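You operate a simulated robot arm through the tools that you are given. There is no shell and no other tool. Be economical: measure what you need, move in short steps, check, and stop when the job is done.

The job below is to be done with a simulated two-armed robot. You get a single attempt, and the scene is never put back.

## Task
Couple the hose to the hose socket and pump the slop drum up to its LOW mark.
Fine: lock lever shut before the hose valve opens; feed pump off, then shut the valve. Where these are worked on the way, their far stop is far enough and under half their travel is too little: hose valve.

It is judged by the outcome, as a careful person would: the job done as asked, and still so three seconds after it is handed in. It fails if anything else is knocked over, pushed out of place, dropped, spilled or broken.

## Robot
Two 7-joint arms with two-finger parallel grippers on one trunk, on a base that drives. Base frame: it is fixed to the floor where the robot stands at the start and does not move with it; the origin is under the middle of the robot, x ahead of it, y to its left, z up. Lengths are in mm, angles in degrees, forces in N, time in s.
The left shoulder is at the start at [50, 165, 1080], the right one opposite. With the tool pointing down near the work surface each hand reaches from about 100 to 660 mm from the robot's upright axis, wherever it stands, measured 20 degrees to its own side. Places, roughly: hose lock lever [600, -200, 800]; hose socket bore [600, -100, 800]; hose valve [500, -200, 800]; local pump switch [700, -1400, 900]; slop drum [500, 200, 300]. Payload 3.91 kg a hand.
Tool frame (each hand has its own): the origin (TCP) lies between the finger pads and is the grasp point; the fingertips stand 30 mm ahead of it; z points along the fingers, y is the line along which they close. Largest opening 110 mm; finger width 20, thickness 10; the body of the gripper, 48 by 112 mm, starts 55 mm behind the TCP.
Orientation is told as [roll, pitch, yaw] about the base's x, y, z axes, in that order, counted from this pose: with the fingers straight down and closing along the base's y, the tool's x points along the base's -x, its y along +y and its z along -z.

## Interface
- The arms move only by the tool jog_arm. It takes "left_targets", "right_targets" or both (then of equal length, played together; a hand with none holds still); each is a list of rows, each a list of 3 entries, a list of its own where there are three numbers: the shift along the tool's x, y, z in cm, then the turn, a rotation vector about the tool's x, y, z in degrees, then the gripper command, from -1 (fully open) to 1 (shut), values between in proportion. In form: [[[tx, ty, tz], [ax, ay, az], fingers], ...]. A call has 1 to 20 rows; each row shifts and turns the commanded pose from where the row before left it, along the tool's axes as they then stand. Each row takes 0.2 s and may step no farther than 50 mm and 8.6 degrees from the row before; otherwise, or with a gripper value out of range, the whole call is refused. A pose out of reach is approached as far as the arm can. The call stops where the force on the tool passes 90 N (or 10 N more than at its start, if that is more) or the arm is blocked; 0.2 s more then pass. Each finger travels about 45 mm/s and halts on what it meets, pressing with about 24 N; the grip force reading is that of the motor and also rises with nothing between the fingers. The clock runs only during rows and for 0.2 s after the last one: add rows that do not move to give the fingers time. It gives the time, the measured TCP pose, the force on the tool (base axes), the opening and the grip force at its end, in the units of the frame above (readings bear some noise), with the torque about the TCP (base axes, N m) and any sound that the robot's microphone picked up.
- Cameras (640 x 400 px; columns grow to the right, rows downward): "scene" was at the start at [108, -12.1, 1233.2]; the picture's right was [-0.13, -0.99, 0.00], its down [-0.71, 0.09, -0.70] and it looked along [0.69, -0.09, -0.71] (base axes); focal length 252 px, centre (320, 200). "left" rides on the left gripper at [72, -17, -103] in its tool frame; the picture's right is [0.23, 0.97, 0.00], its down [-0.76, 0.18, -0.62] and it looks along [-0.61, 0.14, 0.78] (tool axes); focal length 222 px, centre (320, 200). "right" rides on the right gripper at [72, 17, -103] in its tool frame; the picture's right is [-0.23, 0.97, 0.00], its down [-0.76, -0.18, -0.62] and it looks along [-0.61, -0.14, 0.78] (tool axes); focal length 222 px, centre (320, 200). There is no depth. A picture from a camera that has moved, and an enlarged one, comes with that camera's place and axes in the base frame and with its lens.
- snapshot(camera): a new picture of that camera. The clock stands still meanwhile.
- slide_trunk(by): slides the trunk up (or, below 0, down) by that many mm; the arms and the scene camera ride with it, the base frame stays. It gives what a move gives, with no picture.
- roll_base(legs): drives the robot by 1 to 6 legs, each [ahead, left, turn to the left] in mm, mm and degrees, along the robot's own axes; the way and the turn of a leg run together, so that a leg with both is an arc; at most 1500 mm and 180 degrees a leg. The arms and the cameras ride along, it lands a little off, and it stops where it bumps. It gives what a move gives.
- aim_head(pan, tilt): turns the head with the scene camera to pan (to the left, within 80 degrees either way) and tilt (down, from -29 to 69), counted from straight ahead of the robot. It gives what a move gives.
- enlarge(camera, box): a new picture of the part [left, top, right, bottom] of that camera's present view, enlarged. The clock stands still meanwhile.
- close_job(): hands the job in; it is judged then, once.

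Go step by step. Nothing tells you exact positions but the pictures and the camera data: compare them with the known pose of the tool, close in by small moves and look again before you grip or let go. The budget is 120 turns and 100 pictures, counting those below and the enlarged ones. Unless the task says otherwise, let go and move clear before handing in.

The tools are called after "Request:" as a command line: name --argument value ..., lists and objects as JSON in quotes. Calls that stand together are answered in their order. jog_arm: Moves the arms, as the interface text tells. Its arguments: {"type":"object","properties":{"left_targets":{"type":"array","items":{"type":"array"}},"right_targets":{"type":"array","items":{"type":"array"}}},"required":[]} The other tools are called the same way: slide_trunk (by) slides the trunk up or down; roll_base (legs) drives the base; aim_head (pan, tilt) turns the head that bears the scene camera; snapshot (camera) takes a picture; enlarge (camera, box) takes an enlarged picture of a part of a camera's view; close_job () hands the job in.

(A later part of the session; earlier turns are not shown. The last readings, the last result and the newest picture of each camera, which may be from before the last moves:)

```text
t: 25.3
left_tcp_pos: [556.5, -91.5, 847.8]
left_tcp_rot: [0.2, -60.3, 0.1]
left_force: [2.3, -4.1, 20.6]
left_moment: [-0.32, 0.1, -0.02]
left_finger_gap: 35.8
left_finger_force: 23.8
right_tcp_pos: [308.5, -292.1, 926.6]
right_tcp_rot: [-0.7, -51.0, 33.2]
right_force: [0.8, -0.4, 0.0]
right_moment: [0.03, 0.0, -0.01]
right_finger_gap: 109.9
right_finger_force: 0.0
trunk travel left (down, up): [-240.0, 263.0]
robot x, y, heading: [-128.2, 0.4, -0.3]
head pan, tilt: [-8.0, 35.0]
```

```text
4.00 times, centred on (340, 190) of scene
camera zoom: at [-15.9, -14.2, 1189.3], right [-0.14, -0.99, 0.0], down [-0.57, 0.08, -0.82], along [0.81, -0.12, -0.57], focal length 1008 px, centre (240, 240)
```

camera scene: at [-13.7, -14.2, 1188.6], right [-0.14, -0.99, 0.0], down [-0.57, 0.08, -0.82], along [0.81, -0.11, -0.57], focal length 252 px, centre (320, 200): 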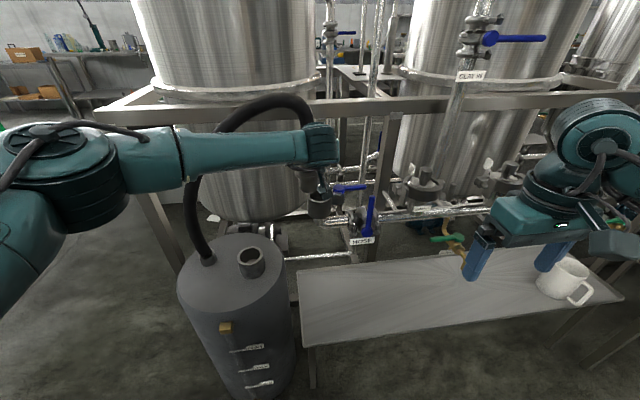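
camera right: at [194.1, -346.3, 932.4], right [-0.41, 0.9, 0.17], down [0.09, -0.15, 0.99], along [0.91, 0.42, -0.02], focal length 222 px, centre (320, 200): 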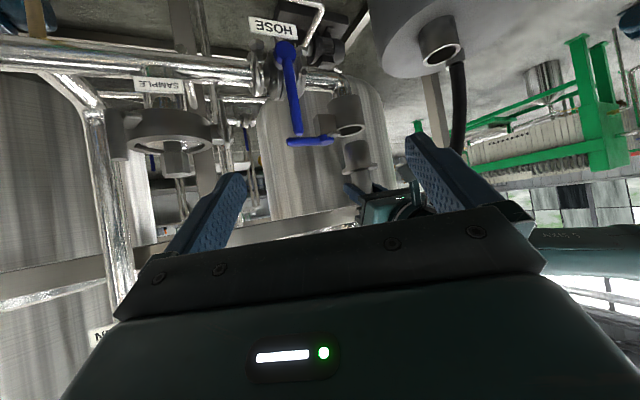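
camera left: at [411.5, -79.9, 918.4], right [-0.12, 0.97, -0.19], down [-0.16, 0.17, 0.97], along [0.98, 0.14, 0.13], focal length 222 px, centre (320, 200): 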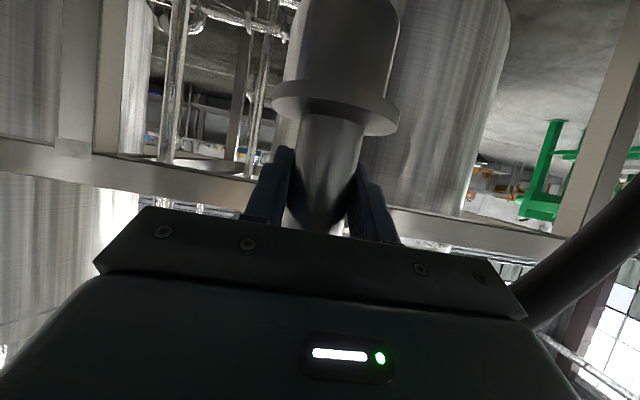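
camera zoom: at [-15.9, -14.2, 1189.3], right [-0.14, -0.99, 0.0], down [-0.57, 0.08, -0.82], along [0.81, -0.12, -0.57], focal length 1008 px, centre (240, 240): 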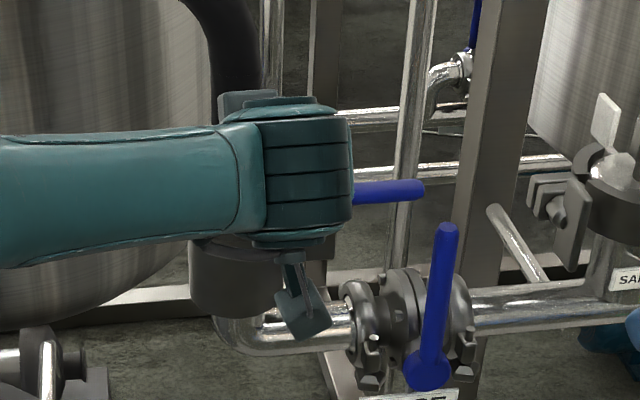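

The plug is seated (25 N push). I'll open the left hand only slightly (the lever knob is near), back it out along its own axis, and check that the plug stays.

Request:
jog_arm --left_targets '[[[-0.17, 0, -0.1], [0, 0, 0], 1], [[0, 0, 0], [0, 0, 0], 0.05], [[0, 0, 0], [0, 0, 0], 0.05], [[0, 0, 0], [0, 0, 0], 0.05], [[0, 0, -1], [0, 0, 0], 0.05], [[0, 0, -2], [0, 0, 0], 0.05], [[0, 0, -4], [0, 0, 0], 0.05], [[0, 0, -4], [0, 0, 0], 0.05], [[0, 0, -4], [0, 0, 0], 0.05], [[0, 4, 0], [0, 0, 0], 0.05], [[0, 4, 0], [0, 0, 0], 0.05], [[0, 4, 0], [0, 0, 0], 0.05], [[0, 4, 0], [0, 0, 0], 0.05]]'

Request:
snapshot --camera "scene"

Request:
enlarge --camera "scene" --box '[280, 120, 420, 260]'

```text
t: 28.1
left_tcp_pos: [426.7, 69.2, 921.5]
left_tcp_rot: [0.4, -59.8, -0.2]
left_force: [-0.8, 0.2, 0.0]
left_moment: [0.01, 0.01, 0.01]
left_finger_gap: 52.3
left_finger_force: 0.0
right_tcp_pos: [309.3, -291.7, 925.8]
right_tcp_rot: [-0.7, -50.9, 33.2]
right_force: [0.5, 0.4, -0.1]
right_moment: [-0.05, -0.02, 0.03]
right_finger_gap: 110.0
right_finger_force: 0.1
trunk travel left (down, up): [-240.0, 263.0]
robot x, y, heading: [-132.1, -3.9, -0.2]
head pan, tilt: [-8.0, 35.0]
```

```text
62 pictures are left
camera scene: at [-14.2, -13.9, 1188.8], right [-0.14, -0.99, 0.0], down [-0.57, 0.08, -0.82], along [0.81, -0.12, -0.57], focal length 252 px, centre (320, 200)
```

scene: 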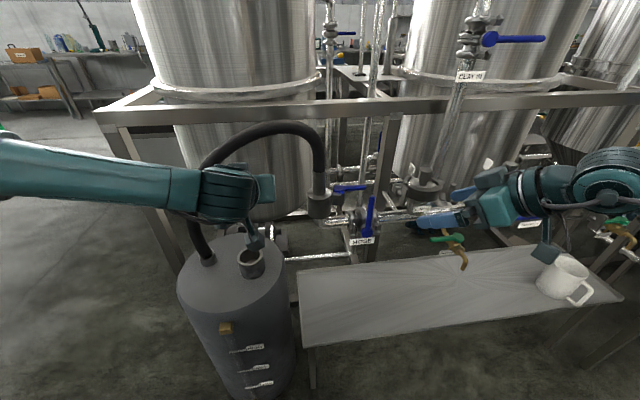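

```text
2.86 times, centred on (350, 190) of scene
camera zoom: at [-14.2, -13.9, 1188.8], right [-0.14, -0.99, 0.0], down [-0.57, 0.08, -0.82], along [0.81, -0.12, -0.57], focal length 720 px, centre (234, 229)
```

zoom: 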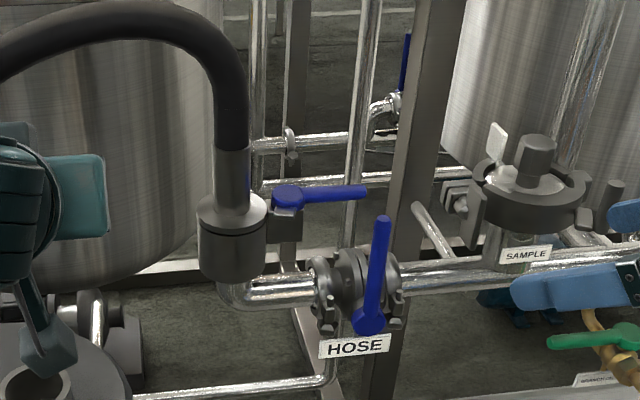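

The plug stays seated without the hand. The lock tab points toward the robot, so the lever must swing from −y toward −x. I'll retract the left hand and turn the right hand fingers-down.

Request:
jog_arm --left_targets '[[[2, 2.5, -4], [0, 0, 0], 0.05], [[2, 2.5, -4], [0, 0, 0], 0.05], [[2, 2.5, -4], [0, 0, 0], 0.05], [[0, 0, 0], [0, 0, 0], 0.05], [[0, 0, 0], [0, 0, 0], 0.05], [[0, 0, 0], [0, 0, 0], 0.05], [[0, 0, 0], [0, 0, 0], 0.05], [[0, 0, 0], [0, 0, 0], 0.05], [[0, 0, 0], [0, 0, 0], 0.05], [[0, 0, 0], [0, 0, 0], 0.05]]' --right_targets '[[[0, 0, 0], [6.45, 0, 5.2], 1], [[0, 0, 0], [6.45, 0, 5.2], 1], [[0, 0, 0], [6.45, 0, 5.2], 1], [[0, 0, 0], [6.45, 0, 5.2], 1], [[0, 0, 0], [0, 8.5, 0], 1], [[0, 0, 0], [0, 8.5, 0], 1], [[0, 0, 0], [0, 8.5, 0], 1], [[0, 0, 0], [0, 8.5, 0], 1], [[0, 0, 0], [0, 8.5, 0], 1], [[0, 0, 0], [0, 8.5, 0], 1]]'

```text
refused: row 1 steps farther than a row can; nothing moved
```

Request:
jog_arm --left_targets '[[[1.5, 2, -3.5], [0, 0, 0], 0.05], [[1.5, 2, -3.5], [0, 0, 0], 0.05], [[1.5, 2, -3.5], [0, 0, 0], 0.05], [[0, 0, 0], [0, 0, 0], 0.05], [[0, 0, 0], [0, 0, 0], 0.05], [[0, 0, 0], [0, 0, 0], 0.05], [[0, 0, 0], [0, 0, 0], 0.05], [[0, 0, 0], [0, 0, 0], 0.05], [[0, 0, 0], [0, 0, 0], 0.05], [[0, 0, 0], [0, 0, 0], 0.05]]' --right_targets '[[[0, 0, 0], [6.45, 0, 5.2], 1], [[0, 0, 0], [6.45, 0, 5.2], 1], [[0, 0, 0], [6.45, 0, 5.2], 1], [[0, 0, 0], [6.45, 0, 5.2], 1], [[0, 0, 0], [0, 8.5, 0], 1], [[0, 0, 0], [0, 8.5, 0], 1], [[0, 0, 0], [0, 8.5, 0], 1], [[0, 0, 0], [0, 8.5, 0], 1], [[0, 0, 0], [0, 8.5, 0], 1], [[0, 0, 0], [0, 8.5, 0], 1]]'

Request:
snapshot --camera "scene"

```text
t: 30.3
left_tcp_pos: [314.2, 128.3, 934.4]
left_tcp_rot: [0.3, -59.8, 0.0]
left_force: [-0.5, 0.1, 0.0]
left_moment: [0.01, -0.02, -0.01]
left_finger_gap: 52.2
left_finger_force: 0.0
right_tcp_pos: [308.2, -292.5, 925.0]
right_tcp_rot: [-0.5, 0.0, -0.5]
right_force: [0.0, 0.5, 0.5]
right_moment: [-0.02, 0.0, 0.02]
right_finger_gap: 0.0
right_finger_force: 23.8
trunk travel left (down, up): [-240.0, 263.0]
robot x, y, heading: [-128.3, -0.8, -0.2]
head pan, tilt: [-8.0, 35.0]
```

```text
60 pictures are left
camera scene: at [-14.1, -14.2, 1188.7], right [-0.14, -0.99, 0.0], down [-0.57, 0.08, -0.82], along [0.81, -0.12, -0.57], focal length 252 px, centre (320, 200)
```

scene: 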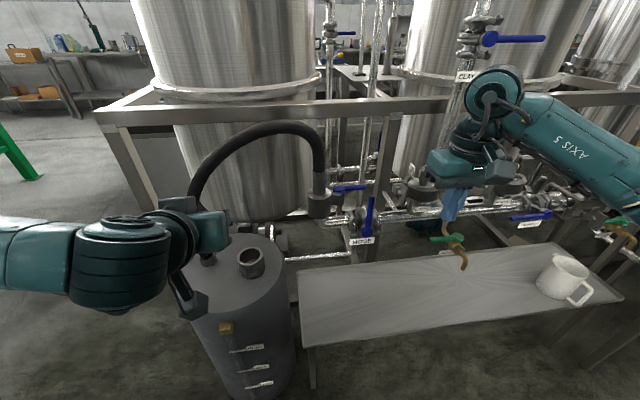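

Driving the base forward 110 mm to bring the lock lever within the right hand's downward reach.

Request:
roll_base --legs '[[110, 0, 0]]'

Request:
snapshot --camera "right"

```text
t: 31.5
left_tcp_pos: [422.1, 127.2, 934.8]
left_tcp_rot: [0.3, -59.7, -0.1]
left_force: [0.2, 0.2, 0.2]
left_moment: [-0.03, 0.01, 0.0]
left_finger_gap: 52.2
left_finger_force: 0.0
right_tcp_pos: [417.3, -292.4, 926.0]
right_tcp_rot: [-0.5, -0.1, -0.5]
right_force: [-0.1, -0.3, 0.1]
right_moment: [0.01, 0.0, 0.01]
right_finger_gap: 0.0
right_finger_force: 24.3
trunk travel left (down, up): [-240.0, 263.0]
robot x, y, heading: [-19.8, -0.1, 0.0]
head pan, tilt: [-8.0, 35.0]
```

```text
59 pictures are left
camera right: at [345.0, -274.7, 1026.4], right [0.23, 0.97, -0.01], down [0.76, -0.18, 0.63], along [0.61, -0.15, -0.78], focal length 222 px, centre (320, 200)
```

right: 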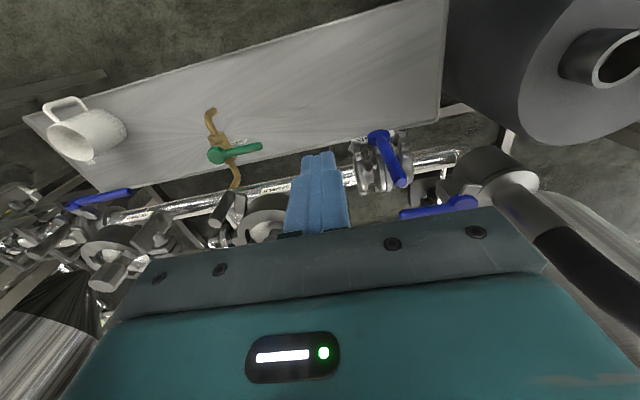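

Triangulation confirms the lever: pivot ≈ (555,−143), tip ≈ (554,−219), z ≈ 816. I'll move the closed right fingers above the spot just behind the handle.

Request:
jog_arm --right_targets '[[[-4, 2.4, 0], [0, 0, 0], 1], [[-4, 2.4, 0], [0, 0, 0], 1], [[-4, 2.4, 0], [0, 0, 0], 1], [[-4, 2.4, 0], [0, 0, 0], 1]]'

Request:
snapshot --camera "scene"

Request:
snapshot --camera "right"

```text
t: 32.5
left_tcp_pos: [422.9, 128.1, 934.6]
left_tcp_rot: [0.2, -59.9, -0.1]
left_force: [0.4, -0.2, 0.1]
left_moment: [-0.01, -0.02, 0.0]
left_finger_gap: 52.4
left_finger_force: 0.1
right_tcp_pos: [577.0, -196.2, 924.6]
right_tcp_rot: [-0.5, -0.1, -0.4]
right_force: [0.5, -0.1, 0.3]
right_moment: [-0.01, 0.04, -0.02]
right_finger_gap: 0.2
right_finger_force: 24.0
trunk travel left (down, up): [-240.0, 263.0]
robot x, y, heading: [-24.0, 0.8, -0.1]
head pan, tilt: [-8.0, 35.0]
```

```text
58 pictures are left
camera scene: at [94.5, -14.0, 1188.7], right [-0.14, -0.99, 0.0], down [-0.57, 0.08, -0.82], along [0.81, -0.12, -0.57], focal length 252 px, centre (320, 200)
```

scene: 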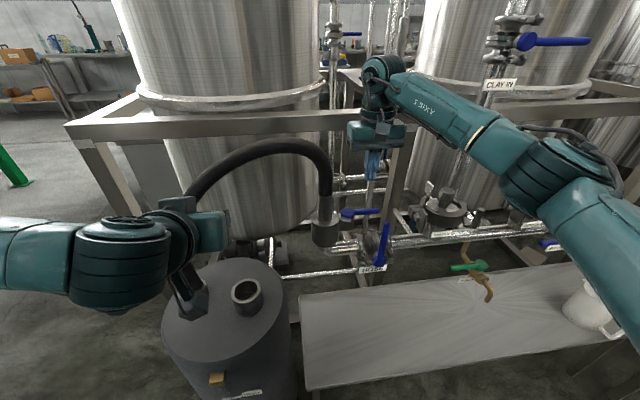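

```text
57 pictures are left
camera right: at [504.9, -178.8, 1025.9], right [0.23, 0.97, -0.01], down [0.76, -0.18, 0.63], along [0.61, -0.15, -0.78], focal length 222 px, centre (320, 200)
```

right: 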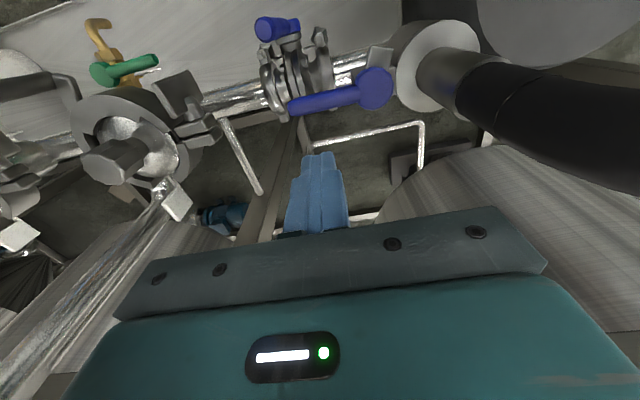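

Now lowering the fingers behind the handle.

Request:
jog_arm --right_targets '[[[-0.8, 0, 0], [0, 0, 0], 1], [[0, 0, 3.2], [0, 0, 0], 1], [[0, 0, 3.2], [0, 0, 0], 1], [[0, 0, 3.0], [0, 0, 0], 1]]'

Request:
snapshot --camera "right"

Request:
enlarge --camera "scene" --box '[300, 140, 440, 280]'

```text
t: 33.5
left_tcp_pos: [423.0, 128.6, 933.7]
left_tcp_rot: [0.3, -59.8, 0.0]
left_force: [0.6, 0.0, 0.0]
left_moment: [-0.01, 0.03, -0.03]
left_finger_gap: 52.2
left_finger_force: 0.0
right_tcp_pos: [587.3, -198.4, 831.7]
right_tcp_rot: [-0.4, -0.3, -0.5]
right_force: [0.6, -0.4, -0.9]
right_moment: [-0.02, 0.02, -0.02]
right_finger_gap: 0.0
right_finger_force: 24.2
trunk travel left (down, up): [-240.0, 263.0]
robot x, y, heading: [-21.7, -0.5, -0.2]
head pan, tilt: [-8.0, 35.0]
```

```text
56 pictures are left
camera right: at [514.1, -180.3, 932.7], right [0.23, 0.97, -0.01], down [0.76, -0.18, 0.63], along [0.61, -0.15, -0.78], focal length 222 px, centre (320, 200)
```

right: 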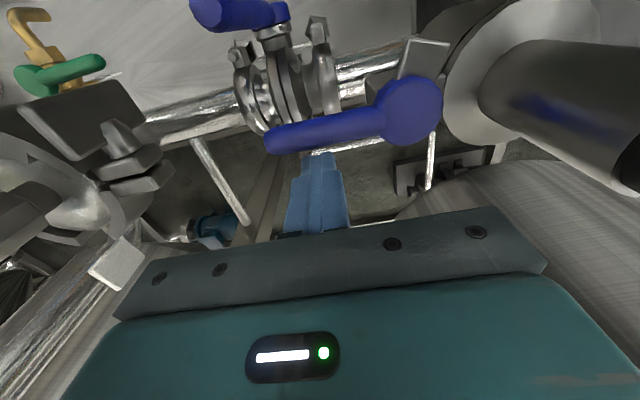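

```text
2.86 times, centred on (370, 210) of scene
camera zoom: at [94.5, -14.4, 1188.8], right [-0.14, -0.99, 0.0], down [-0.57, 0.08, -0.82], along [0.81, -0.12, -0.57], focal length 720 px, centre (177, 171)
```

zoom: 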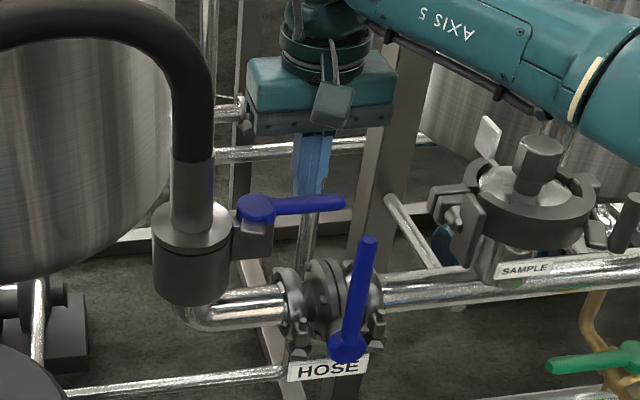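

Fingers are behind the handle. I'll pull it along the arc, first about 35°, and check.

Request:
jog_arm --right_targets '[[[1.23, 0.04, 0], [0, 0, 0], 1], [[1.42, -0.2, 0], [0, 0, 0], 1], [[1.48, 0.05, 0], [0, 0, 0], 1]]'

Request:
enlarge --camera "scene" --box '[300, 140, 440, 280]'

```text
t: 34.3
left_tcp_pos: [423.6, 128.0, 934.2]
left_tcp_rot: [0.3, -59.8, -0.1]
left_force: [0.6, -0.1, -0.3]
left_moment: [0.0, 0.0, 0.0]
left_finger_gap: 52.3
left_finger_force: 0.1
right_tcp_pos: [543.7, -199.3, 830.7]
right_tcp_rot: [-0.4, -0.2, -0.5]
right_force: [1.3, -0.5, 0.6]
right_moment: [0.0, -0.02, -0.02]
right_finger_gap: 0.2
right_finger_force: 24.4
trunk travel left (down, up): [-240.0, 263.0]
robot x, y, heading: [-18.3, -3.4, -0.1]
head pan, tilt: [-8.0, 35.0]
```

```text
2.86 times, centred on (370, 210) of scene
camera zoom: at [94.6, -14.5, 1188.7], right [-0.14, -0.99, 0.0], down [-0.57, 0.08, -0.82], along [0.81, -0.12, -0.57], focal length 720 px, centre (177, 171)
```

zoom: 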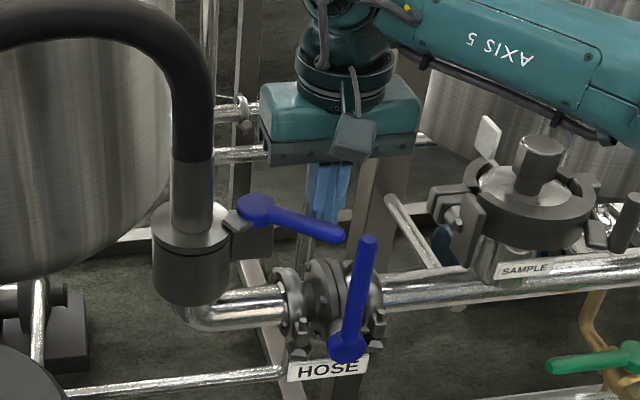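

The lever swings freely, tab moving over the collar. Its tip passes close to the valve handle, so I'll step carefully.

Request:
jog_arm --right_targets '[[[0.7, 0.2, 0], [0, 0, 0], 1], [[0.6, 0.3, 0], [0, 0, 0], 1]]'

Request:
enlarge --camera "scene" --box '[330, 180, 400, 260]'

Request:
snapshot --camera "right"

```text
t: 34.9
left_tcp_pos: [422.7, 128.6, 935.7]
left_tcp_rot: [0.3, -59.8, -0.1]
left_force: [0.0, 0.1, 0.6]
left_moment: [0.01, 0.01, 0.02]
left_finger_gap: 52.3
left_finger_force: 0.1
right_tcp_pos: [531.0, -193.8, 830.6]
right_tcp_rot: [-0.5, -0.1, -0.5]
right_force: [3.2, 0.4, 0.2]
right_moment: [0.01, 0.01, -0.02]
right_finger_gap: 0.0
right_finger_force: 24.3
trunk travel left (down, up): [-240.0, 263.0]
robot x, y, heading: [-21.6, -1.1, -0.2]
head pan, tilt: [-8.0, 35.0]
```

```text
5.00 times, centred on (365, 220) of scene
camera zoom: at [94.6, -14.5, 1188.7], right [-0.14, -0.99, 0.0], down [-0.57, 0.08, -0.82], along [0.81, -0.12, -0.57], focal length 1260 px, centre (95, 100)
```

zoom: 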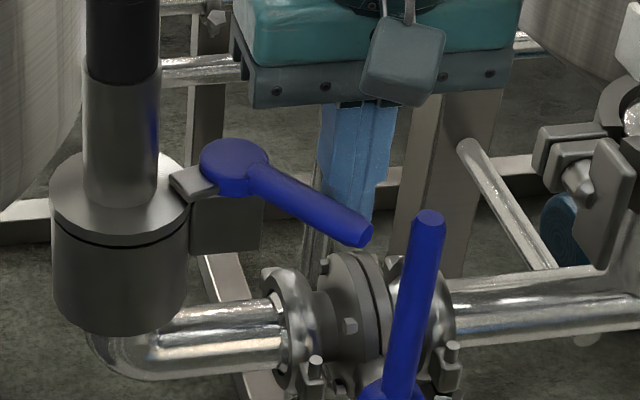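

```text
52 pictures are left
camera right: at [459.6, -175.8, 932.0], right [0.24, 0.97, -0.01], down [0.76, -0.18, 0.63], along [0.61, -0.15, -0.78], focal length 222 px, centre (320, 200)
```

right: 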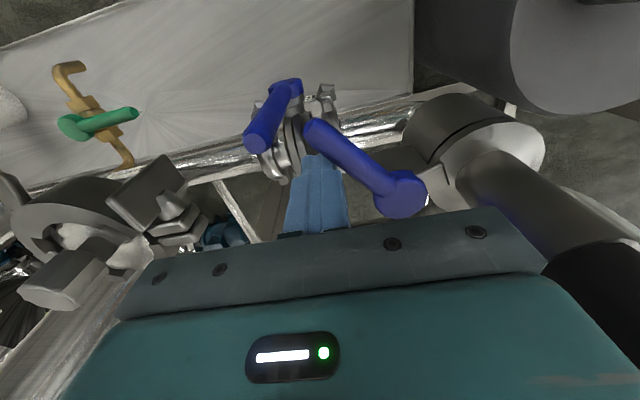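

Clear of the valve handle, and the tab is sliding over the collar. I'll finish the swing.

Request:
jog_arm --right_targets '[[[1.1, 0.6, 0], [0, 0, 0], 1], [[1.0, 1.05, 0], [0, 0, 0], 1], [[0.6, 1.2, 0], [0, 0, 0], 1], [[0.1, 0.5, 0], [0, 0, 0], 1], [[0, 0.4, 0], [0, 0, 0], 1]]'

Request:
enlarge --camera "scene" --box '[320, 170, 410, 270]'

```text
t: 36.1
left_tcp_pos: [425.5, 122.8, 934.2]
left_tcp_rot: [0.9, -59.7, -0.7]
left_force: [0.1, -0.1, 0.6]
left_moment: [0.03, 0.0, 0.0]
left_finger_gap: 52.3
left_finger_force: 0.1
right_tcp_pos: [514.2, -178.1, 829.3]
right_tcp_rot: [-1.7, -1.2, -2.6]
right_force: [35.1, -74.5, 18.0]
right_moment: [-0.79, -0.29, 0.36]
right_finger_gap: 0.0
right_finger_force: 24.3
trunk travel left (down, up): [-240.0, 263.0]
robot x, y, heading: [-19.6, -1.2, -0.1]
head pan, tilt: [-8.0, 35.0]
```

```text
4.00 times, centred on (365, 220) of scene
camera zoom: at [95.7, -20.5, 1188.7], right [-0.14, -0.99, -0.01], down [-0.57, 0.09, -0.82], along [0.81, -0.11, -0.58], focal length 1008 px, centre (140, 120)
```

zoom: 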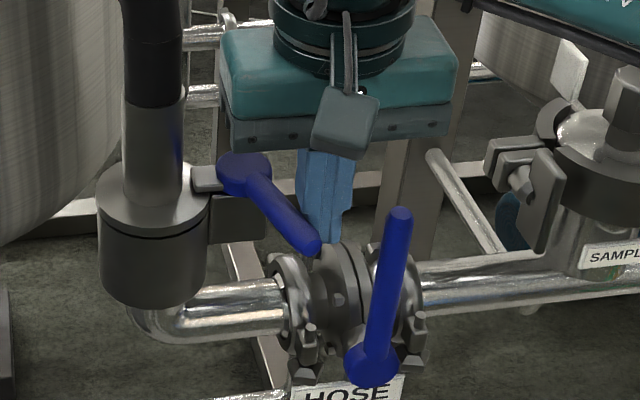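

The lever stopped at about 71° with ~80 N on it. I'll relax the push and look closely to tell whether that is its stop.

Request:
jog_arm --right_targets '[[[-0.3, -1.0, 0], [0, 0, 0], 1], [[-0.9, -1.0, 0], [0, 0, 0], 1], [[0, 0, -3], [0, 0, 0], 1], [[0, 0, -4], [0, 0, 0], 1]]'

Request:
enlarge --camera "scene" --box '[320, 180, 390, 250]'

Request:
snapshot --camera "right"

```text
t: 37.1
left_tcp_pos: [422.4, 128.0, 933.6]
left_tcp_rot: [0.3, -59.8, -0.1]
left_force: [0.4, -0.3, -0.3]
left_moment: [-0.02, 0.03, 0.06]
left_finger_gap: 52.1
left_finger_force: 0.1
right_tcp_pos: [516.8, -174.9, 900.8]
right_tcp_rot: [-0.1, -0.2, -0.2]
right_force: [0.4, -0.1, 0.1]
right_moment: [0.03, 0.02, -0.04]
right_finger_gap: 0.0
right_finger_force: 23.2
trunk travel left (down, up): [-240.0, 263.0]
robot x, y, heading: [-18.6, 0.1, 0.3]
head pan, tilt: [-8.0, 35.0]
```

```text
5.71 times, centred on (355, 215) of scene
camera zoom: at [95.0, -14.4, 1188.7], right [-0.14, -0.99, 0.0], down [-0.57, 0.08, -0.82], along [0.81, -0.11, -0.57], focal length 1440 px, centre (120, 114)
```

zoom: 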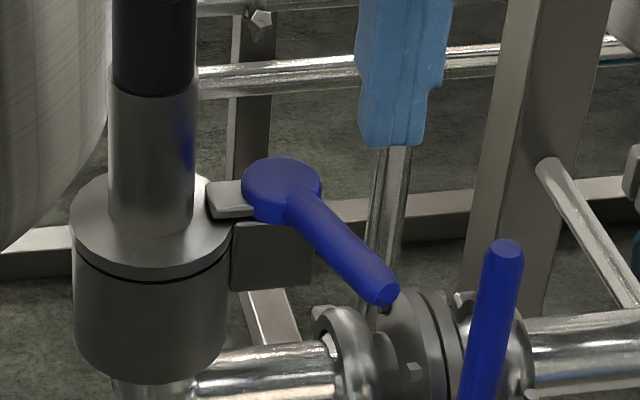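

```text
49 pictures are left
camera right: at [443.5, -156.5, 1002.1], right [0.23, 0.97, 0.0], down [0.76, -0.18, 0.63], along [0.61, -0.14, -0.78], focal length 222 px, centre (320, 200)
```

right: 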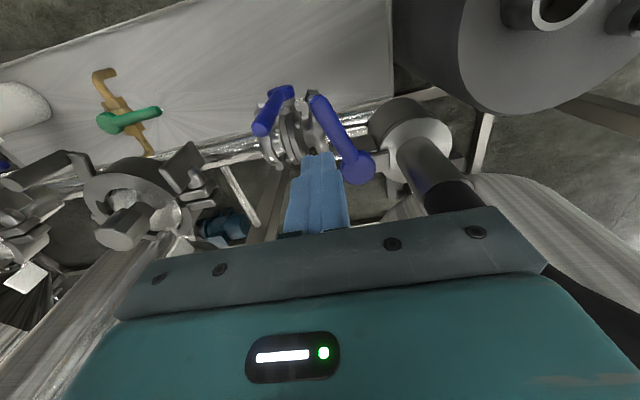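

The lever rests stably at its stop (~72°) with the tab over the collar. Next is the hose valve: handle pivot ≈(490,−220,705), pointing up, facing me. Turning it toward +y would strike the lock lever, so I'll straddle its top and try −y gently.

Request:
jog_arm --right_targets '[[[0.5, -1.5, 0], [0, 0, 0], 0.2], [[0.5, -1.5, 0], [0, 0, 0], 0.2], [[0.5, -1.5, 0], [0, 0, 0], 0.2], [[0, 0, 0], [0, 0, 0], 0.2]]'

Request:
snapshot --camera "right"

Request:
enlarge --camera "scene" --box '[330, 150, 430, 290]'

```text
t: 38.1
left_tcp_pos: [422.6, 127.7, 934.7]
left_tcp_rot: [0.3, -59.7, -0.2]
left_force: [-0.4, 0.6, 0.1]
left_moment: [0.0, 0.0, 0.0]
left_finger_gap: 52.7
left_finger_force: 0.0
right_tcp_pos: [500.4, -221.1, 901.3]
right_tcp_rot: [-0.3, -0.3, -0.4]
right_force: [-0.3, -0.3, -0.4]
right_moment: [0.01, 0.0, -0.02]
right_finger_gap: 44.0
right_finger_force: 0.1
trunk travel left (down, up): [-240.0, 263.0]
robot x, y, heading: [-24.8, 0.6, -0.1]
head pan, tilt: [-8.0, 35.0]
```

```text
48 pictures are left
camera right: at [427.3, -203.2, 1002.3], right [0.23, 0.97, -0.01], down [0.76, -0.18, 0.63], along [0.61, -0.15, -0.78], focal length 222 px, centre (320, 200)
```

right: 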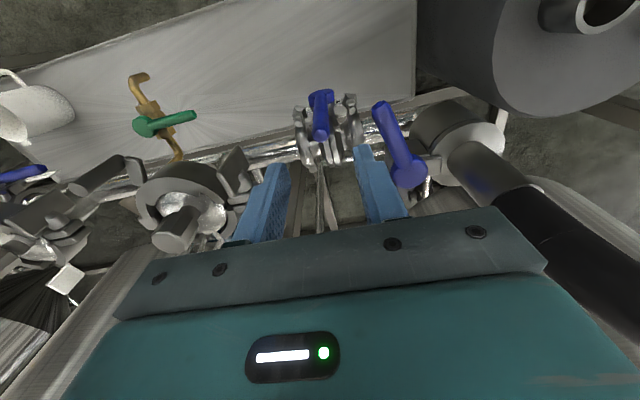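

```text
2.86 times, centred on (380, 220) of scene
camera zoom: at [94.4, -14.4, 1188.8], right [-0.14, -0.99, 0.0], down [-0.57, 0.08, -0.82], along [0.81, -0.12, -0.57], focal length 720 px, centre (149, 143)
```

zoom: 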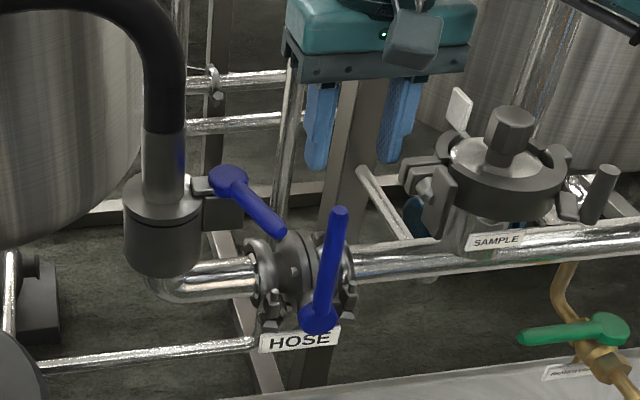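

Aligned over the handle top. Lowering to straddle it.

Request:
jog_arm --right_targets '[[[0, 0, 3.5], [0, 0, 0], 0.2], [[0, 0, 3.6], [0, 0, 0], 0.2], [[0, -1.3, 0], [0, 0, 0], 0.2], [[0, -1.2, 0.1], [0, 0, 0], 0.2], [[0, -1.2, 0.3], [0, 0, 0], 0.2]]'

Request:
enlarge --camera "scene" --box '[330, 150, 430, 290]'

```text
t: 39.3
left_tcp_pos: [422.6, 127.9, 933.6]
left_tcp_rot: [0.2, -59.9, -0.1]
left_force: [0.4, 0.3, -0.2]
left_moment: [-0.03, 0.01, 0.0]
left_finger_gap: 52.2
left_finger_force: 0.1
right_tcp_pos: [500.6, -258.1, 826.3]
right_tcp_rot: [-0.4, -0.2, -0.4]
right_force: [0.1, 1.9, 1.3]
right_moment: [0.07, 0.03, 0.0]
right_finger_gap: 45.0
right_finger_force: 1.0
trunk travel left (down, up): [-240.0, 263.0]
robot x, y, heading: [-17.0, 0.2, -0.1]
head pan, tilt: [-8.0, 35.0]
```

```text
2.86 times, centred on (380, 220) of scene
camera zoom: at [94.3, -14.2, 1188.8], right [-0.14, -0.99, 0.0], down [-0.57, 0.08, -0.82], along [0.81, -0.12, -0.57], focal length 720 px, centre (149, 143)
```

zoom: 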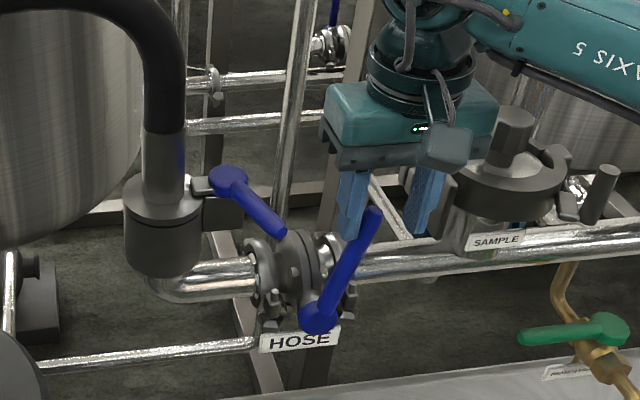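

The valve turns easily toward −y (~15° so far). I'll lift, close the fingers, come down on the +y side of the handle and push it along its arc, finishing by pressing down.

Request:
jog_arm --right_targets '[[[0.5, 0, -4.5], [0, 0, 0], 0.2], [[0.5, 1.75, 0], [0, 0, 0], 1], [[0, 1.75, 0], [0, 0, 0], 1], [[0, 0, 0], [0, 0, 0], 1], [[0, 0, 2.5], [0, 0, 0], 1], [[0, 0, 2.5], [0, 0, 0], 1]]'

Request:
enlarge --camera "scene" --box '[330, 150, 430, 290]'

```text
t: 40.7
left_tcp_pos: [422.9, 126.8, 933.8]
left_tcp_rot: [0.3, -59.8, -0.1]
left_force: [-0.2, 0.9, -0.1]
left_moment: [-0.01, 0.02, 0.01]
left_finger_gap: 52.1
left_finger_force: 0.0
right_tcp_pos: [491.5, -224.7, 820.7]
right_tcp_rot: [-0.4, -0.2, -0.4]
right_force: [-1.1, 0.9, 0.3]
right_moment: [-0.02, 0.0, 0.02]
right_finger_gap: 0.0
right_finger_force: 24.2
trunk travel left (down, up): [-240.0, 263.0]
robot x, y, heading: [-23.7, -0.2, 0.1]
head pan, tilt: [-8.0, 35.0]
```

```text
2.86 times, centred on (380, 220) of scene
camera zoom: at [94.5, -14.5, 1188.8], right [-0.14, -0.99, 0.0], down [-0.57, 0.08, -0.82], along [0.81, -0.12, -0.57], focal length 720 px, centre (149, 143)
```

zoom: 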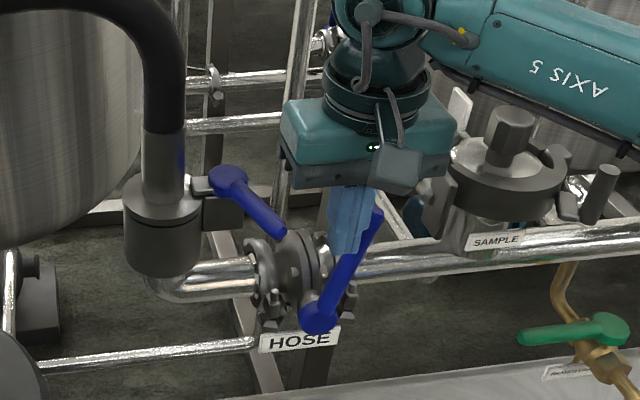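

Request:
jog_arm --right_targets '[[[0, -2.0, 0.8], [0, 0, 0], 1], [[0, -1.9, 1.2], [0, 0, 0], 1], [[0, -0.7, 1.4], [0, 0, 0], 1], [[0, -0.1, 1.2], [0, 0, 0], 1], [[0, 0, 1.2], [0, 0, 0], 1]]'

Request:
enlarge --camera "scene" --box '[330, 150, 430, 290]'

```text
t: 41.9
left_tcp_pos: [420.0, 130.6, 936.9]
left_tcp_rot: [0.1, -60.1, 0.3]
left_force: [-0.1, -0.3, -0.1]
left_moment: [-0.03, -0.02, 0.03]
left_finger_gap: 52.6
left_finger_force: 0.1
right_tcp_pos: [493.4, -270.6, 774.4]
right_tcp_rot: [-0.4, -1.6, -0.7]
right_force: [-8.0, -2.3, 52.6]
right_moment: [-2.51, -1.42, -0.45]
right_finger_gap: 0.1
right_finger_force: 24.4
trunk travel left (down, up): [-240.0, 263.0]
robot x, y, heading: [-21.1, 0.6, -0.0]
head pan, tilt: [-8.0, 35.0]
```

```text
2.86 times, centred on (380, 220) of scene
camera zoom: at [89.6, -12.2, 1190.5], right [-0.14, -0.99, 0.0], down [-0.56, 0.08, -0.82], along [0.81, -0.12, -0.57], focal length 720 px, centre (149, 143)
```

zoom: 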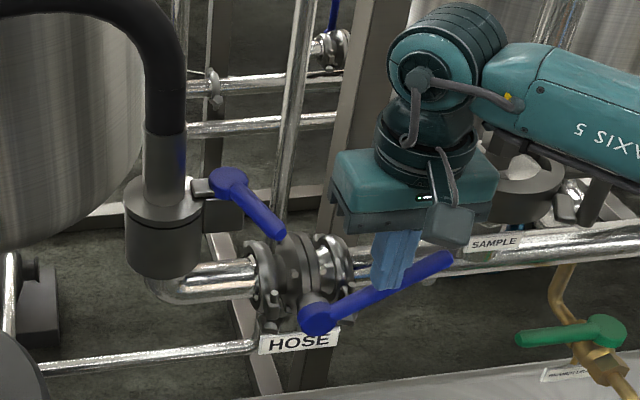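

The gripper body touched the sample-port clamp (contact offset shows ~48 mm to the side). I'll back up immediately and check that nothing was displaced.

Request:
jog_arm --right_targets '[[[0, 0, -2.5], [0, 0, 0], 1], [[1.5, 1.0, -1.5], [0, 0, 0], 1], [[1.0, 0, 0], [0, -8.5, 0], 1], [[0, 0, 0], [0, -8.5, 0], 1], [[0, 0, 0], [0, -8.5, 0], 1], [[0, 0, 0], [0, -8.5, 0], 1]]'

Request:
snapshot --camera "scene"

Request:
enlarge --camera "scene" --box '[340, 160, 480, 290]'

```text
t: 43.3
left_tcp_pos: [422.7, 126.6, 933.9]
left_tcp_rot: [0.4, -59.9, -0.1]
left_force: [0.2, -0.5, 0.2]
left_moment: [0.03, -0.01, 0.03]
left_finger_gap: 52.2
left_finger_force: 0.1
right_tcp_pos: [466.6, -259.7, 803.3]
right_tcp_rot: [-0.4, -34.4, -0.3]
right_force: [-1.1, -0.4, -0.7]
right_moment: [0.01, 0.0, -0.03]
right_finger_gap: 0.0
right_finger_force: 23.9
trunk travel left (down, up): [-240.0, 263.0]
robot x, y, heading: [-18.6, -2.7, -0.3]
head pan, tilt: [-8.0, 35.0]
```

```text
43 pictures are left
camera scene: at [94.3, -14.5, 1188.8], right [-0.14, -0.99, 0.0], down [-0.57, 0.08, -0.82], along [0.81, -0.12, -0.57], focal length 252 px, centre (320, 200)
```

scene: 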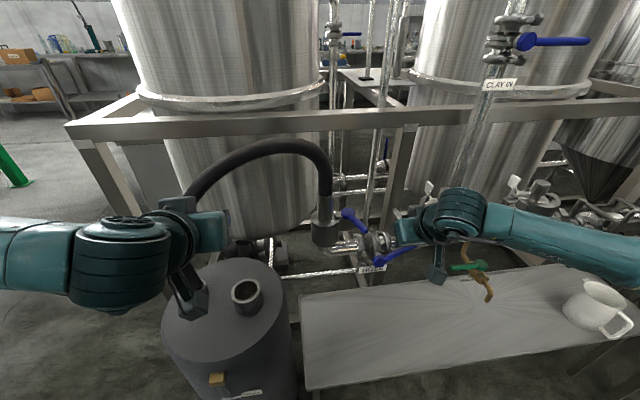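

```text
3.08 times, centred on (410, 225) of scene
camera zoom: at [94.3, -14.5, 1188.8], right [-0.14, -0.99, 0.0], down [-0.57, 0.08, -0.82], along [0.81, -0.12, -0.57], focal length 775 px, centre (43, 123)
```

zoom: 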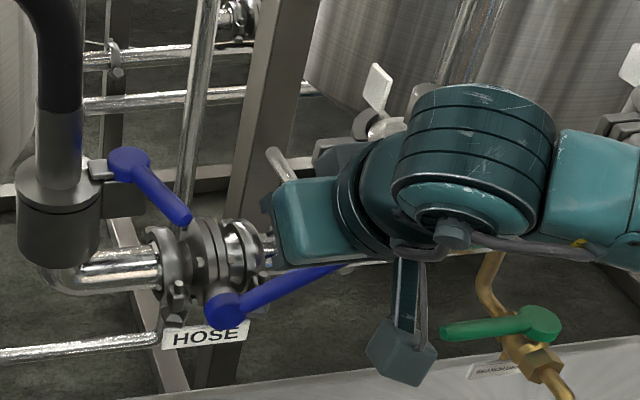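

Nothing looks displaced; the valve handle stands at roughly 60°. With the hand now tilted back, clear of the port, I'll press the handle down to its stop.

Request:
jog_arm --right_targets '[[[0.58, -0.6, 1.6], [0, 0, 0], 1], [[0.58, -0.6, 1.6], [0, 0, 0], 1], [[0.56, 0, 0.82], [0, 0, 0], 1], [[0.56, 0, 0.82], [0, 0, 0], 1], [[0.45, 0, 0.66], [0, 0, 0], 1]]'

Request:
enlarge --camera "scene" --box '[340, 160, 480, 290]'

```text
t: 44.5
left_tcp_pos: [422.5, 128.3, 933.9]
left_tcp_rot: [0.3, -59.8, -0.1]
left_force: [-0.6, -1.2, 0.6]
left_moment: [0.02, -0.01, 0.0]
left_finger_gap: 52.3
left_finger_force: 0.0
right_tcp_pos: [473.4, -274.7, 742.7]
right_tcp_rot: [-0.4, -34.2, -0.2]
right_force: [-3.4, -2.6, 2.8]
right_moment: [-0.07, -0.04, -0.07]
right_finger_gap: 0.0
right_finger_force: 23.2
trunk travel left (down, up): [-240.0, 263.0]
robot x, y, heading: [-19.1, 2.7, -0.1]
head pan, tilt: [-8.0, 35.0]
```

```text
3.08 times, centred on (410, 225) of scene
camera zoom: at [94.0, -14.5, 1188.8], right [-0.14, -0.99, 0.0], down [-0.57, 0.08, -0.82], along [0.81, -0.12, -0.57], focal length 775 px, centre (43, 123)
```

zoom: 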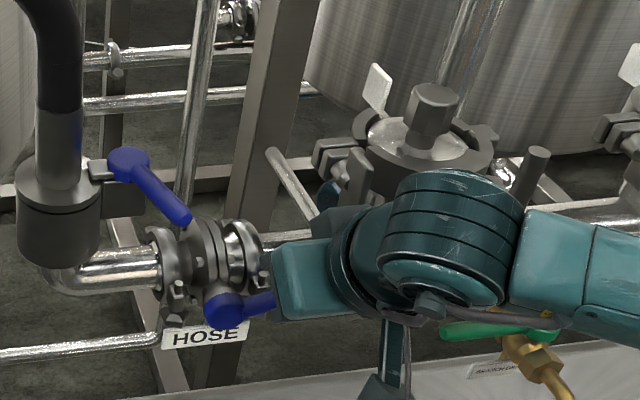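

Still moving freely; pressing a bit more to find the stop.

Request:
jog_arm --right_targets '[[[0.28, 0, 0.41], [0, 0, 0], 1], [[0.28, 0, 0.41], [0, 0, 0], 1], [[0.28, 0, 0.41], [0, 0, 0], 1]]'

Request:
snapshot --camera "right"

```text
t: 45.3
left_tcp_pos: [420.9, 128.2, 935.0]
left_tcp_rot: [0.4, -59.8, -0.1]
left_force: [-0.2, 0.3, -0.4]
left_moment: [-0.01, 0.01, 0.03]
left_finger_gap: 52.5
left_finger_force: 0.1
right_tcp_pos: [474.0, -273.2, 727.9]
right_tcp_rot: [-0.5, -34.1, -0.2]
right_force: [-5.2, -6.5, 7.0]
right_moment: [-0.07, -0.07, -0.1]
right_finger_gap: 0.0
right_finger_force: 24.1
trunk travel left (down, up): [-240.0, 263.0]
robot x, y, heading: [-17.2, -1.6, 0.0]
head pan, tilt: [-8.0, 35.0]
```

```text
40 pictures are left
camera right: at [356.0, -255.9, 771.1], right [0.2, 0.97, 0.12], down [0.28, -0.17, 0.94], along [0.94, -0.15, -0.3], focal length 222 px, centre (320, 200)
```

right: 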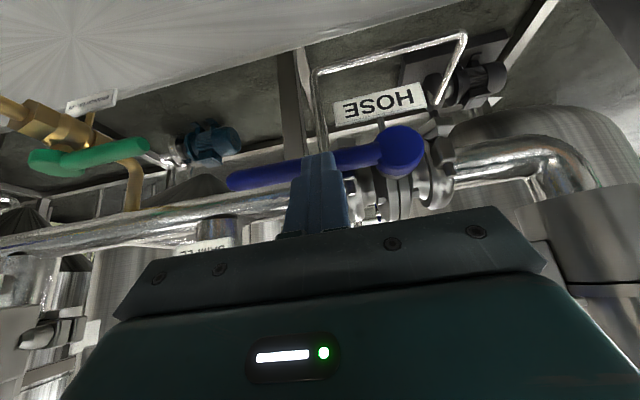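

Request:
jog_arm --right_targets '[[[0.28, 0, 0.41], [0, 0, 0], 1], [[0.28, 0, 0.41], [0, 0, 0], 1]]'

Request:
snapshot --camera "right"

```text
t: 45.9
left_tcp_pos: [418.2, 129.0, 936.9]
left_tcp_rot: [0.1, -60.2, -0.1]
left_force: [0.3, -0.7, 0.1]
left_moment: [-0.01, 0.0, 0.03]
left_finger_gap: 52.5
left_finger_force: 0.1
right_tcp_pos: [473.8, -273.2, 728.0]
right_tcp_rot: [-0.6, -35.3, -0.2]
right_force: [-29.4, -14.2, 52.4]
right_moment: [0.02, -0.52, -0.53]
right_finger_gap: 0.2
right_finger_force: 24.5
trunk travel left (down, up): [-240.0, 263.0]
robot x, y, heading: [-21.5, 1.7, -0.2]
head pan, tilt: [-8.0, 35.0]
```

```text
39 pictures are left
camera right: at [354.9, -255.6, 768.0], right [0.2, 0.97, 0.12], down [0.26, -0.17, 0.95], along [0.95, -0.15, -0.29], focal length 222 px, centre (320, 200)
```

right: 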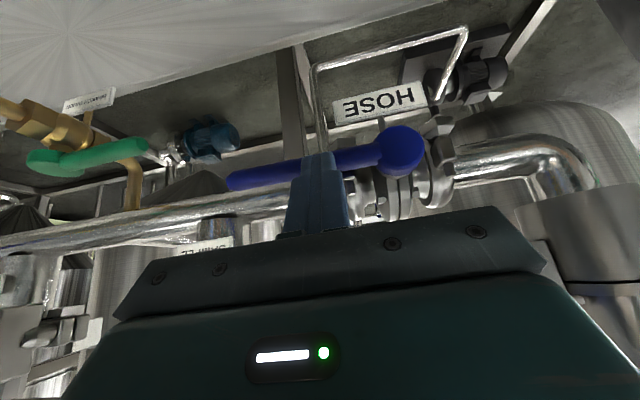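

The valve hit its firm stop, handle along the pipe: fully open. I'll lift the right hand away, back the robot off, and look toward the pump switch.

Request:
jog_arm --right_targets '[[[0, 0, -2], [0, 0, 0], 1], [[0, 0, -4], [0, 0, 0], 1], [[-1, 0, -4], [0, 0, 0], 1], [[-2, 0, -4], [0, 0, 0], 1], [[-2, 0, -4], [0, 0, 0], 1]]'

Request:
roll_base --legs '[[-150, 0, 0]]'

Request:
aim_head --pan -55 --tilt 25

Request:
snapshot --camera "scene"

```text
t: 47.1
left_tcp_pos: [421.9, 127.4, 934.2]
left_tcp_rot: [0.3, -59.8, -0.1]
left_force: [0.4, -0.9, 0.2]
left_moment: [0.0, 0.01, 0.0]
left_finger_gap: 52.1
left_finger_force: 0.1
right_tcp_pos: [414.0, -270.2, 894.3]
right_tcp_rot: [-0.5, -34.1, -0.1]
right_force: [-0.5, 0.2, -0.6]
right_moment: [0.02, 0.03, -0.01]
right_finger_gap: 0.2
right_finger_force: 24.0
trunk travel left (down, up): [-240.0, 263.0]
robot x, y, heading: [-24.6, -0.8, -0.0]
head pan, tilt: [-8.0, 35.0]
```

```text
t: 48.5
left_tcp_pos: [272.9, 128.0, 934.7]
left_tcp_rot: [0.3, -59.9, -0.1]
left_force: [-0.2, -0.6, 0.2]
left_moment: [0.0, -0.01, 0.0]
left_finger_gap: 52.2
left_finger_force: 0.0
right_tcp_pos: [264.9, -271.6, 894.7]
right_tcp_rot: [-0.6, -34.2, -0.2]
right_force: [-0.7, 0.4, 1.0]
right_moment: [-0.01, -0.02, -0.02]
right_finger_gap: 0.0
right_finger_force: 23.4
trunk travel left (down, up): [-240.0, 263.0]
robot x, y, heading: [-173.6, 3.6, -0.0]
head pan, tilt: [-8.0, 35.0]
```

```text
t: 49.6
left_tcp_pos: [272.2, 128.1, 934.0]
left_tcp_rot: [0.3, -59.7, 0.0]
left_force: [0.1, -0.2, -0.6]
left_moment: [0.0, 0.01, 0.01]
left_finger_gap: 52.4
left_finger_force: 0.0
right_tcp_pos: [264.6, -271.2, 894.3]
right_tcp_rot: [-0.4, -34.1, -0.1]
right_force: [1.3, 0.1, 0.3]
right_moment: [0.01, -0.01, 0.0]
right_finger_gap: 0.2
right_finger_force: 23.4
trunk travel left (down, up): [-240.0, 263.0]
robot x, y, heading: [-171.4, -1.3, -0.2]
head pan, tilt: [-55.0, 25.0]
```

```text
38 pictures are left
camera scene: at [-90.1, -77.3, 1204.5], right [-0.82, -0.57, 0.0], down [-0.24, 0.35, -0.91], along [0.52, -0.74, -0.42], focal length 252 px, centre (320, 200)
```

scene: 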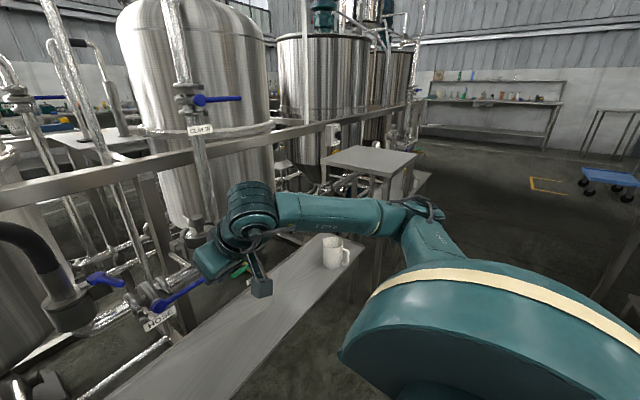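

Request:
enlarge --camera "scene" --box '[270, 100, 450, 220]'

```text
3.33 times, centred on (360, 160) of scene
camera zoom: at [-90.1, -77.3, 1204.5], right [-0.82, -0.57, 0.0], down [-0.24, 0.35, -0.91], along [0.52, -0.74, -0.42], focal length 840 px, centre (187, 333)
```

zoom: 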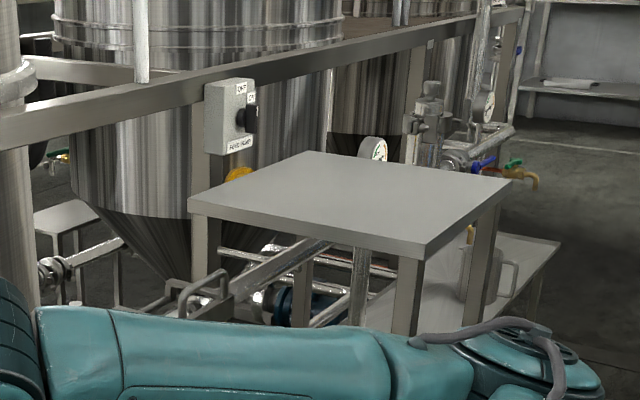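

The pump switch is a rotary knob on a box at about (725,−1395,915), facing me, behind a small table. Before going there, I'll look at the drum's gauge and marks.

Request:
aim_head --pan 18 --tilt 50

Request:
snapshot --camera "scene"

```text
t: 51.1
left_tcp_pos: [272.2, 128.5, 934.8]
left_tcp_rot: [0.3, -59.8, 0.0]
left_force: [0.0, 0.5, 0.2]
left_moment: [0.04, 0.0, -0.03]
left_finger_gap: 52.4
left_finger_force: 0.0
right_tcp_pos: [264.8, -271.4, 894.8]
right_tcp_rot: [-0.4, -34.1, -0.2]
right_force: [-0.3, -1.0, -0.5]
right_moment: [-0.01, -0.01, 0.01]
right_finger_gap: 0.3
right_finger_force: 24.3
trunk travel left (down, up): [-240.0, 263.0]
robot x, y, heading: [-172.9, 0.4, -0.4]
head pan, tilt: [18.0, 50.0]
```

```text
36 pictures are left
camera scene: at [-69.6, 21.8, 1167.0], right [0.31, -0.95, 0.0], down [-0.73, -0.24, -0.64], along [0.61, 0.2, -0.77], focal length 252 px, centre (320, 200)
```

scene: 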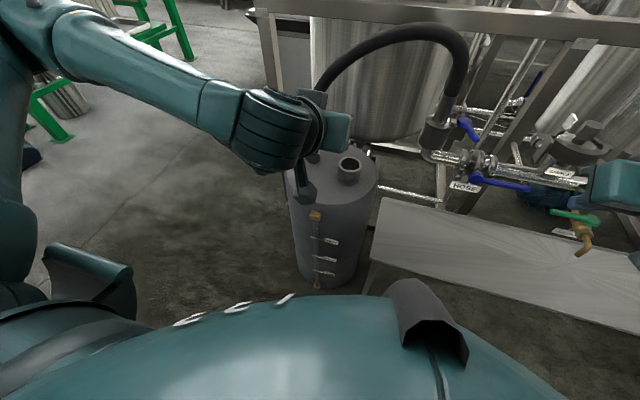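

Request:
enlarge --camera "scene" --box '[280, 190, 380, 300]'

```text
3.64 times, centred on (330, 245) of scene
camera zoom: at [-69.6, 21.8, 1167.0], right [0.31, -0.95, 0.0], down [-0.73, -0.24, -0.64], along [0.61, 0.2, -0.77], focal length 916 px, centre (284, 36)
```

zoom: 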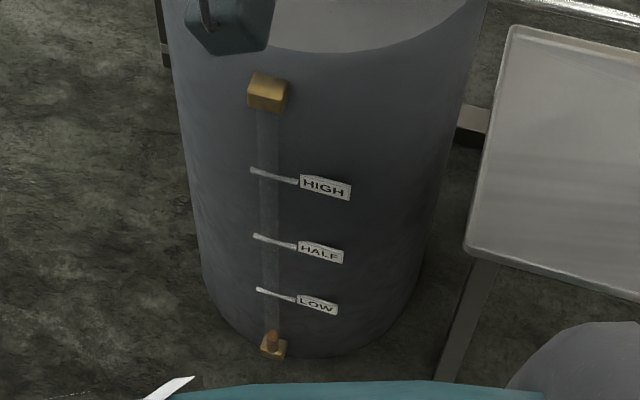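

The sight glass stands on the drum's −x face, with LOW low on it; the liquid is still at the very bottom. I'll raise the trunk for clearance and drive right toward the switch, then look.

Request:
slide_trunk --by 150

Request:
roll_base --legs '[[0, -1230, 0]]'

Request:
aim_head --pan -10 --tilt 25

Request:
snapshot --camera "scene"

```text
t: 52.9
left_tcp_pos: [272.5, 128.4, 1084.1]
left_tcp_rot: [0.3, -59.8, -0.1]
left_force: [-0.7, 0.1, 0.2]
left_moment: [-0.02, -0.01, 0.0]
left_finger_gap: 52.3
left_finger_force: 0.0
right_tcp_pos: [264.1, -270.5, 1043.7]
right_tcp_rot: [-0.6, -34.1, -0.2]
right_force: [-0.1, -0.6, -0.7]
right_moment: [-0.02, 0.04, 0.02]
right_finger_gap: 0.0
right_finger_force: 24.4
trunk travel left (down, up): [-390.0, 113.0]
robot x, y, heading: [-169.1, -0.7, -0.1]
head pan, tilt: [18.0, 50.0]
```

```text
t: 59.1
left_tcp_pos: [274.7, -1098.6, 1085.2]
left_tcp_rot: [0.3, -59.7, 0.5]
left_force: [-0.4, -0.1, -0.2]
left_moment: [-0.01, -0.02, 0.0]
left_finger_gap: 52.2
left_finger_force: 0.1
right_tcp_pos: [272.5, -1499.1, 1044.2]
right_tcp_rot: [-0.5, -34.1, 0.4]
right_force: [0.7, 0.0, 0.3]
right_moment: [-0.02, -0.02, 0.01]
right_finger_gap: 0.2
right_finger_force: 23.7
trunk travel left (down, up): [-390.0, 113.0]
robot x, y, heading: [-164.6, -1230.1, 0.3]
head pan, tilt: [18.0, 50.0]
```

```text
t: 60.0
left_tcp_pos: [275.8, -1099.2, 1083.7]
left_tcp_rot: [0.2, -59.8, 0.5]
left_force: [-0.7, -0.7, 0.2]
left_moment: [0.0, -0.01, -0.03]
left_finger_gap: 52.5
left_finger_force: 0.1
right_tcp_pos: [271.6, -1499.8, 1043.4]
right_tcp_rot: [-0.5, -34.1, 0.4]
right_force: [-0.3, 0.2, -0.4]
right_moment: [-0.01, 0.01, -0.02]
right_finger_gap: 0.1
right_finger_force: 23.8
trunk travel left (down, up): [-390.0, 113.0]
robot x, y, heading: [-166.2, -1231.2, 0.5]
head pan, tilt: [-10.0, 25.0]
```

```text
34 pictures are left
camera scene: at [-47.9, -1248.7, 1354.5], right [-0.16, -0.99, 0.0], down [-0.42, 0.07, -0.91], along [0.89, -0.15, -0.42], focal length 252 px, centre (320, 200)
```

scene: 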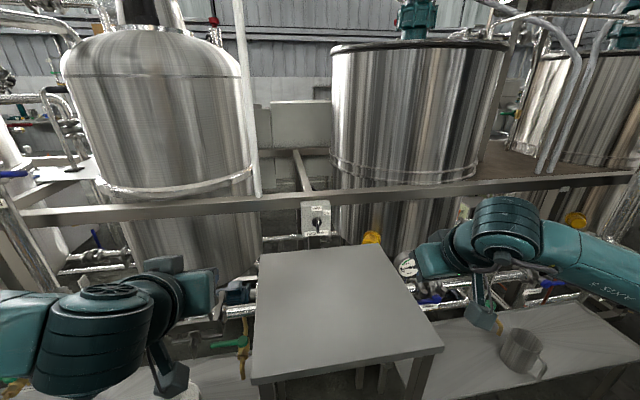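

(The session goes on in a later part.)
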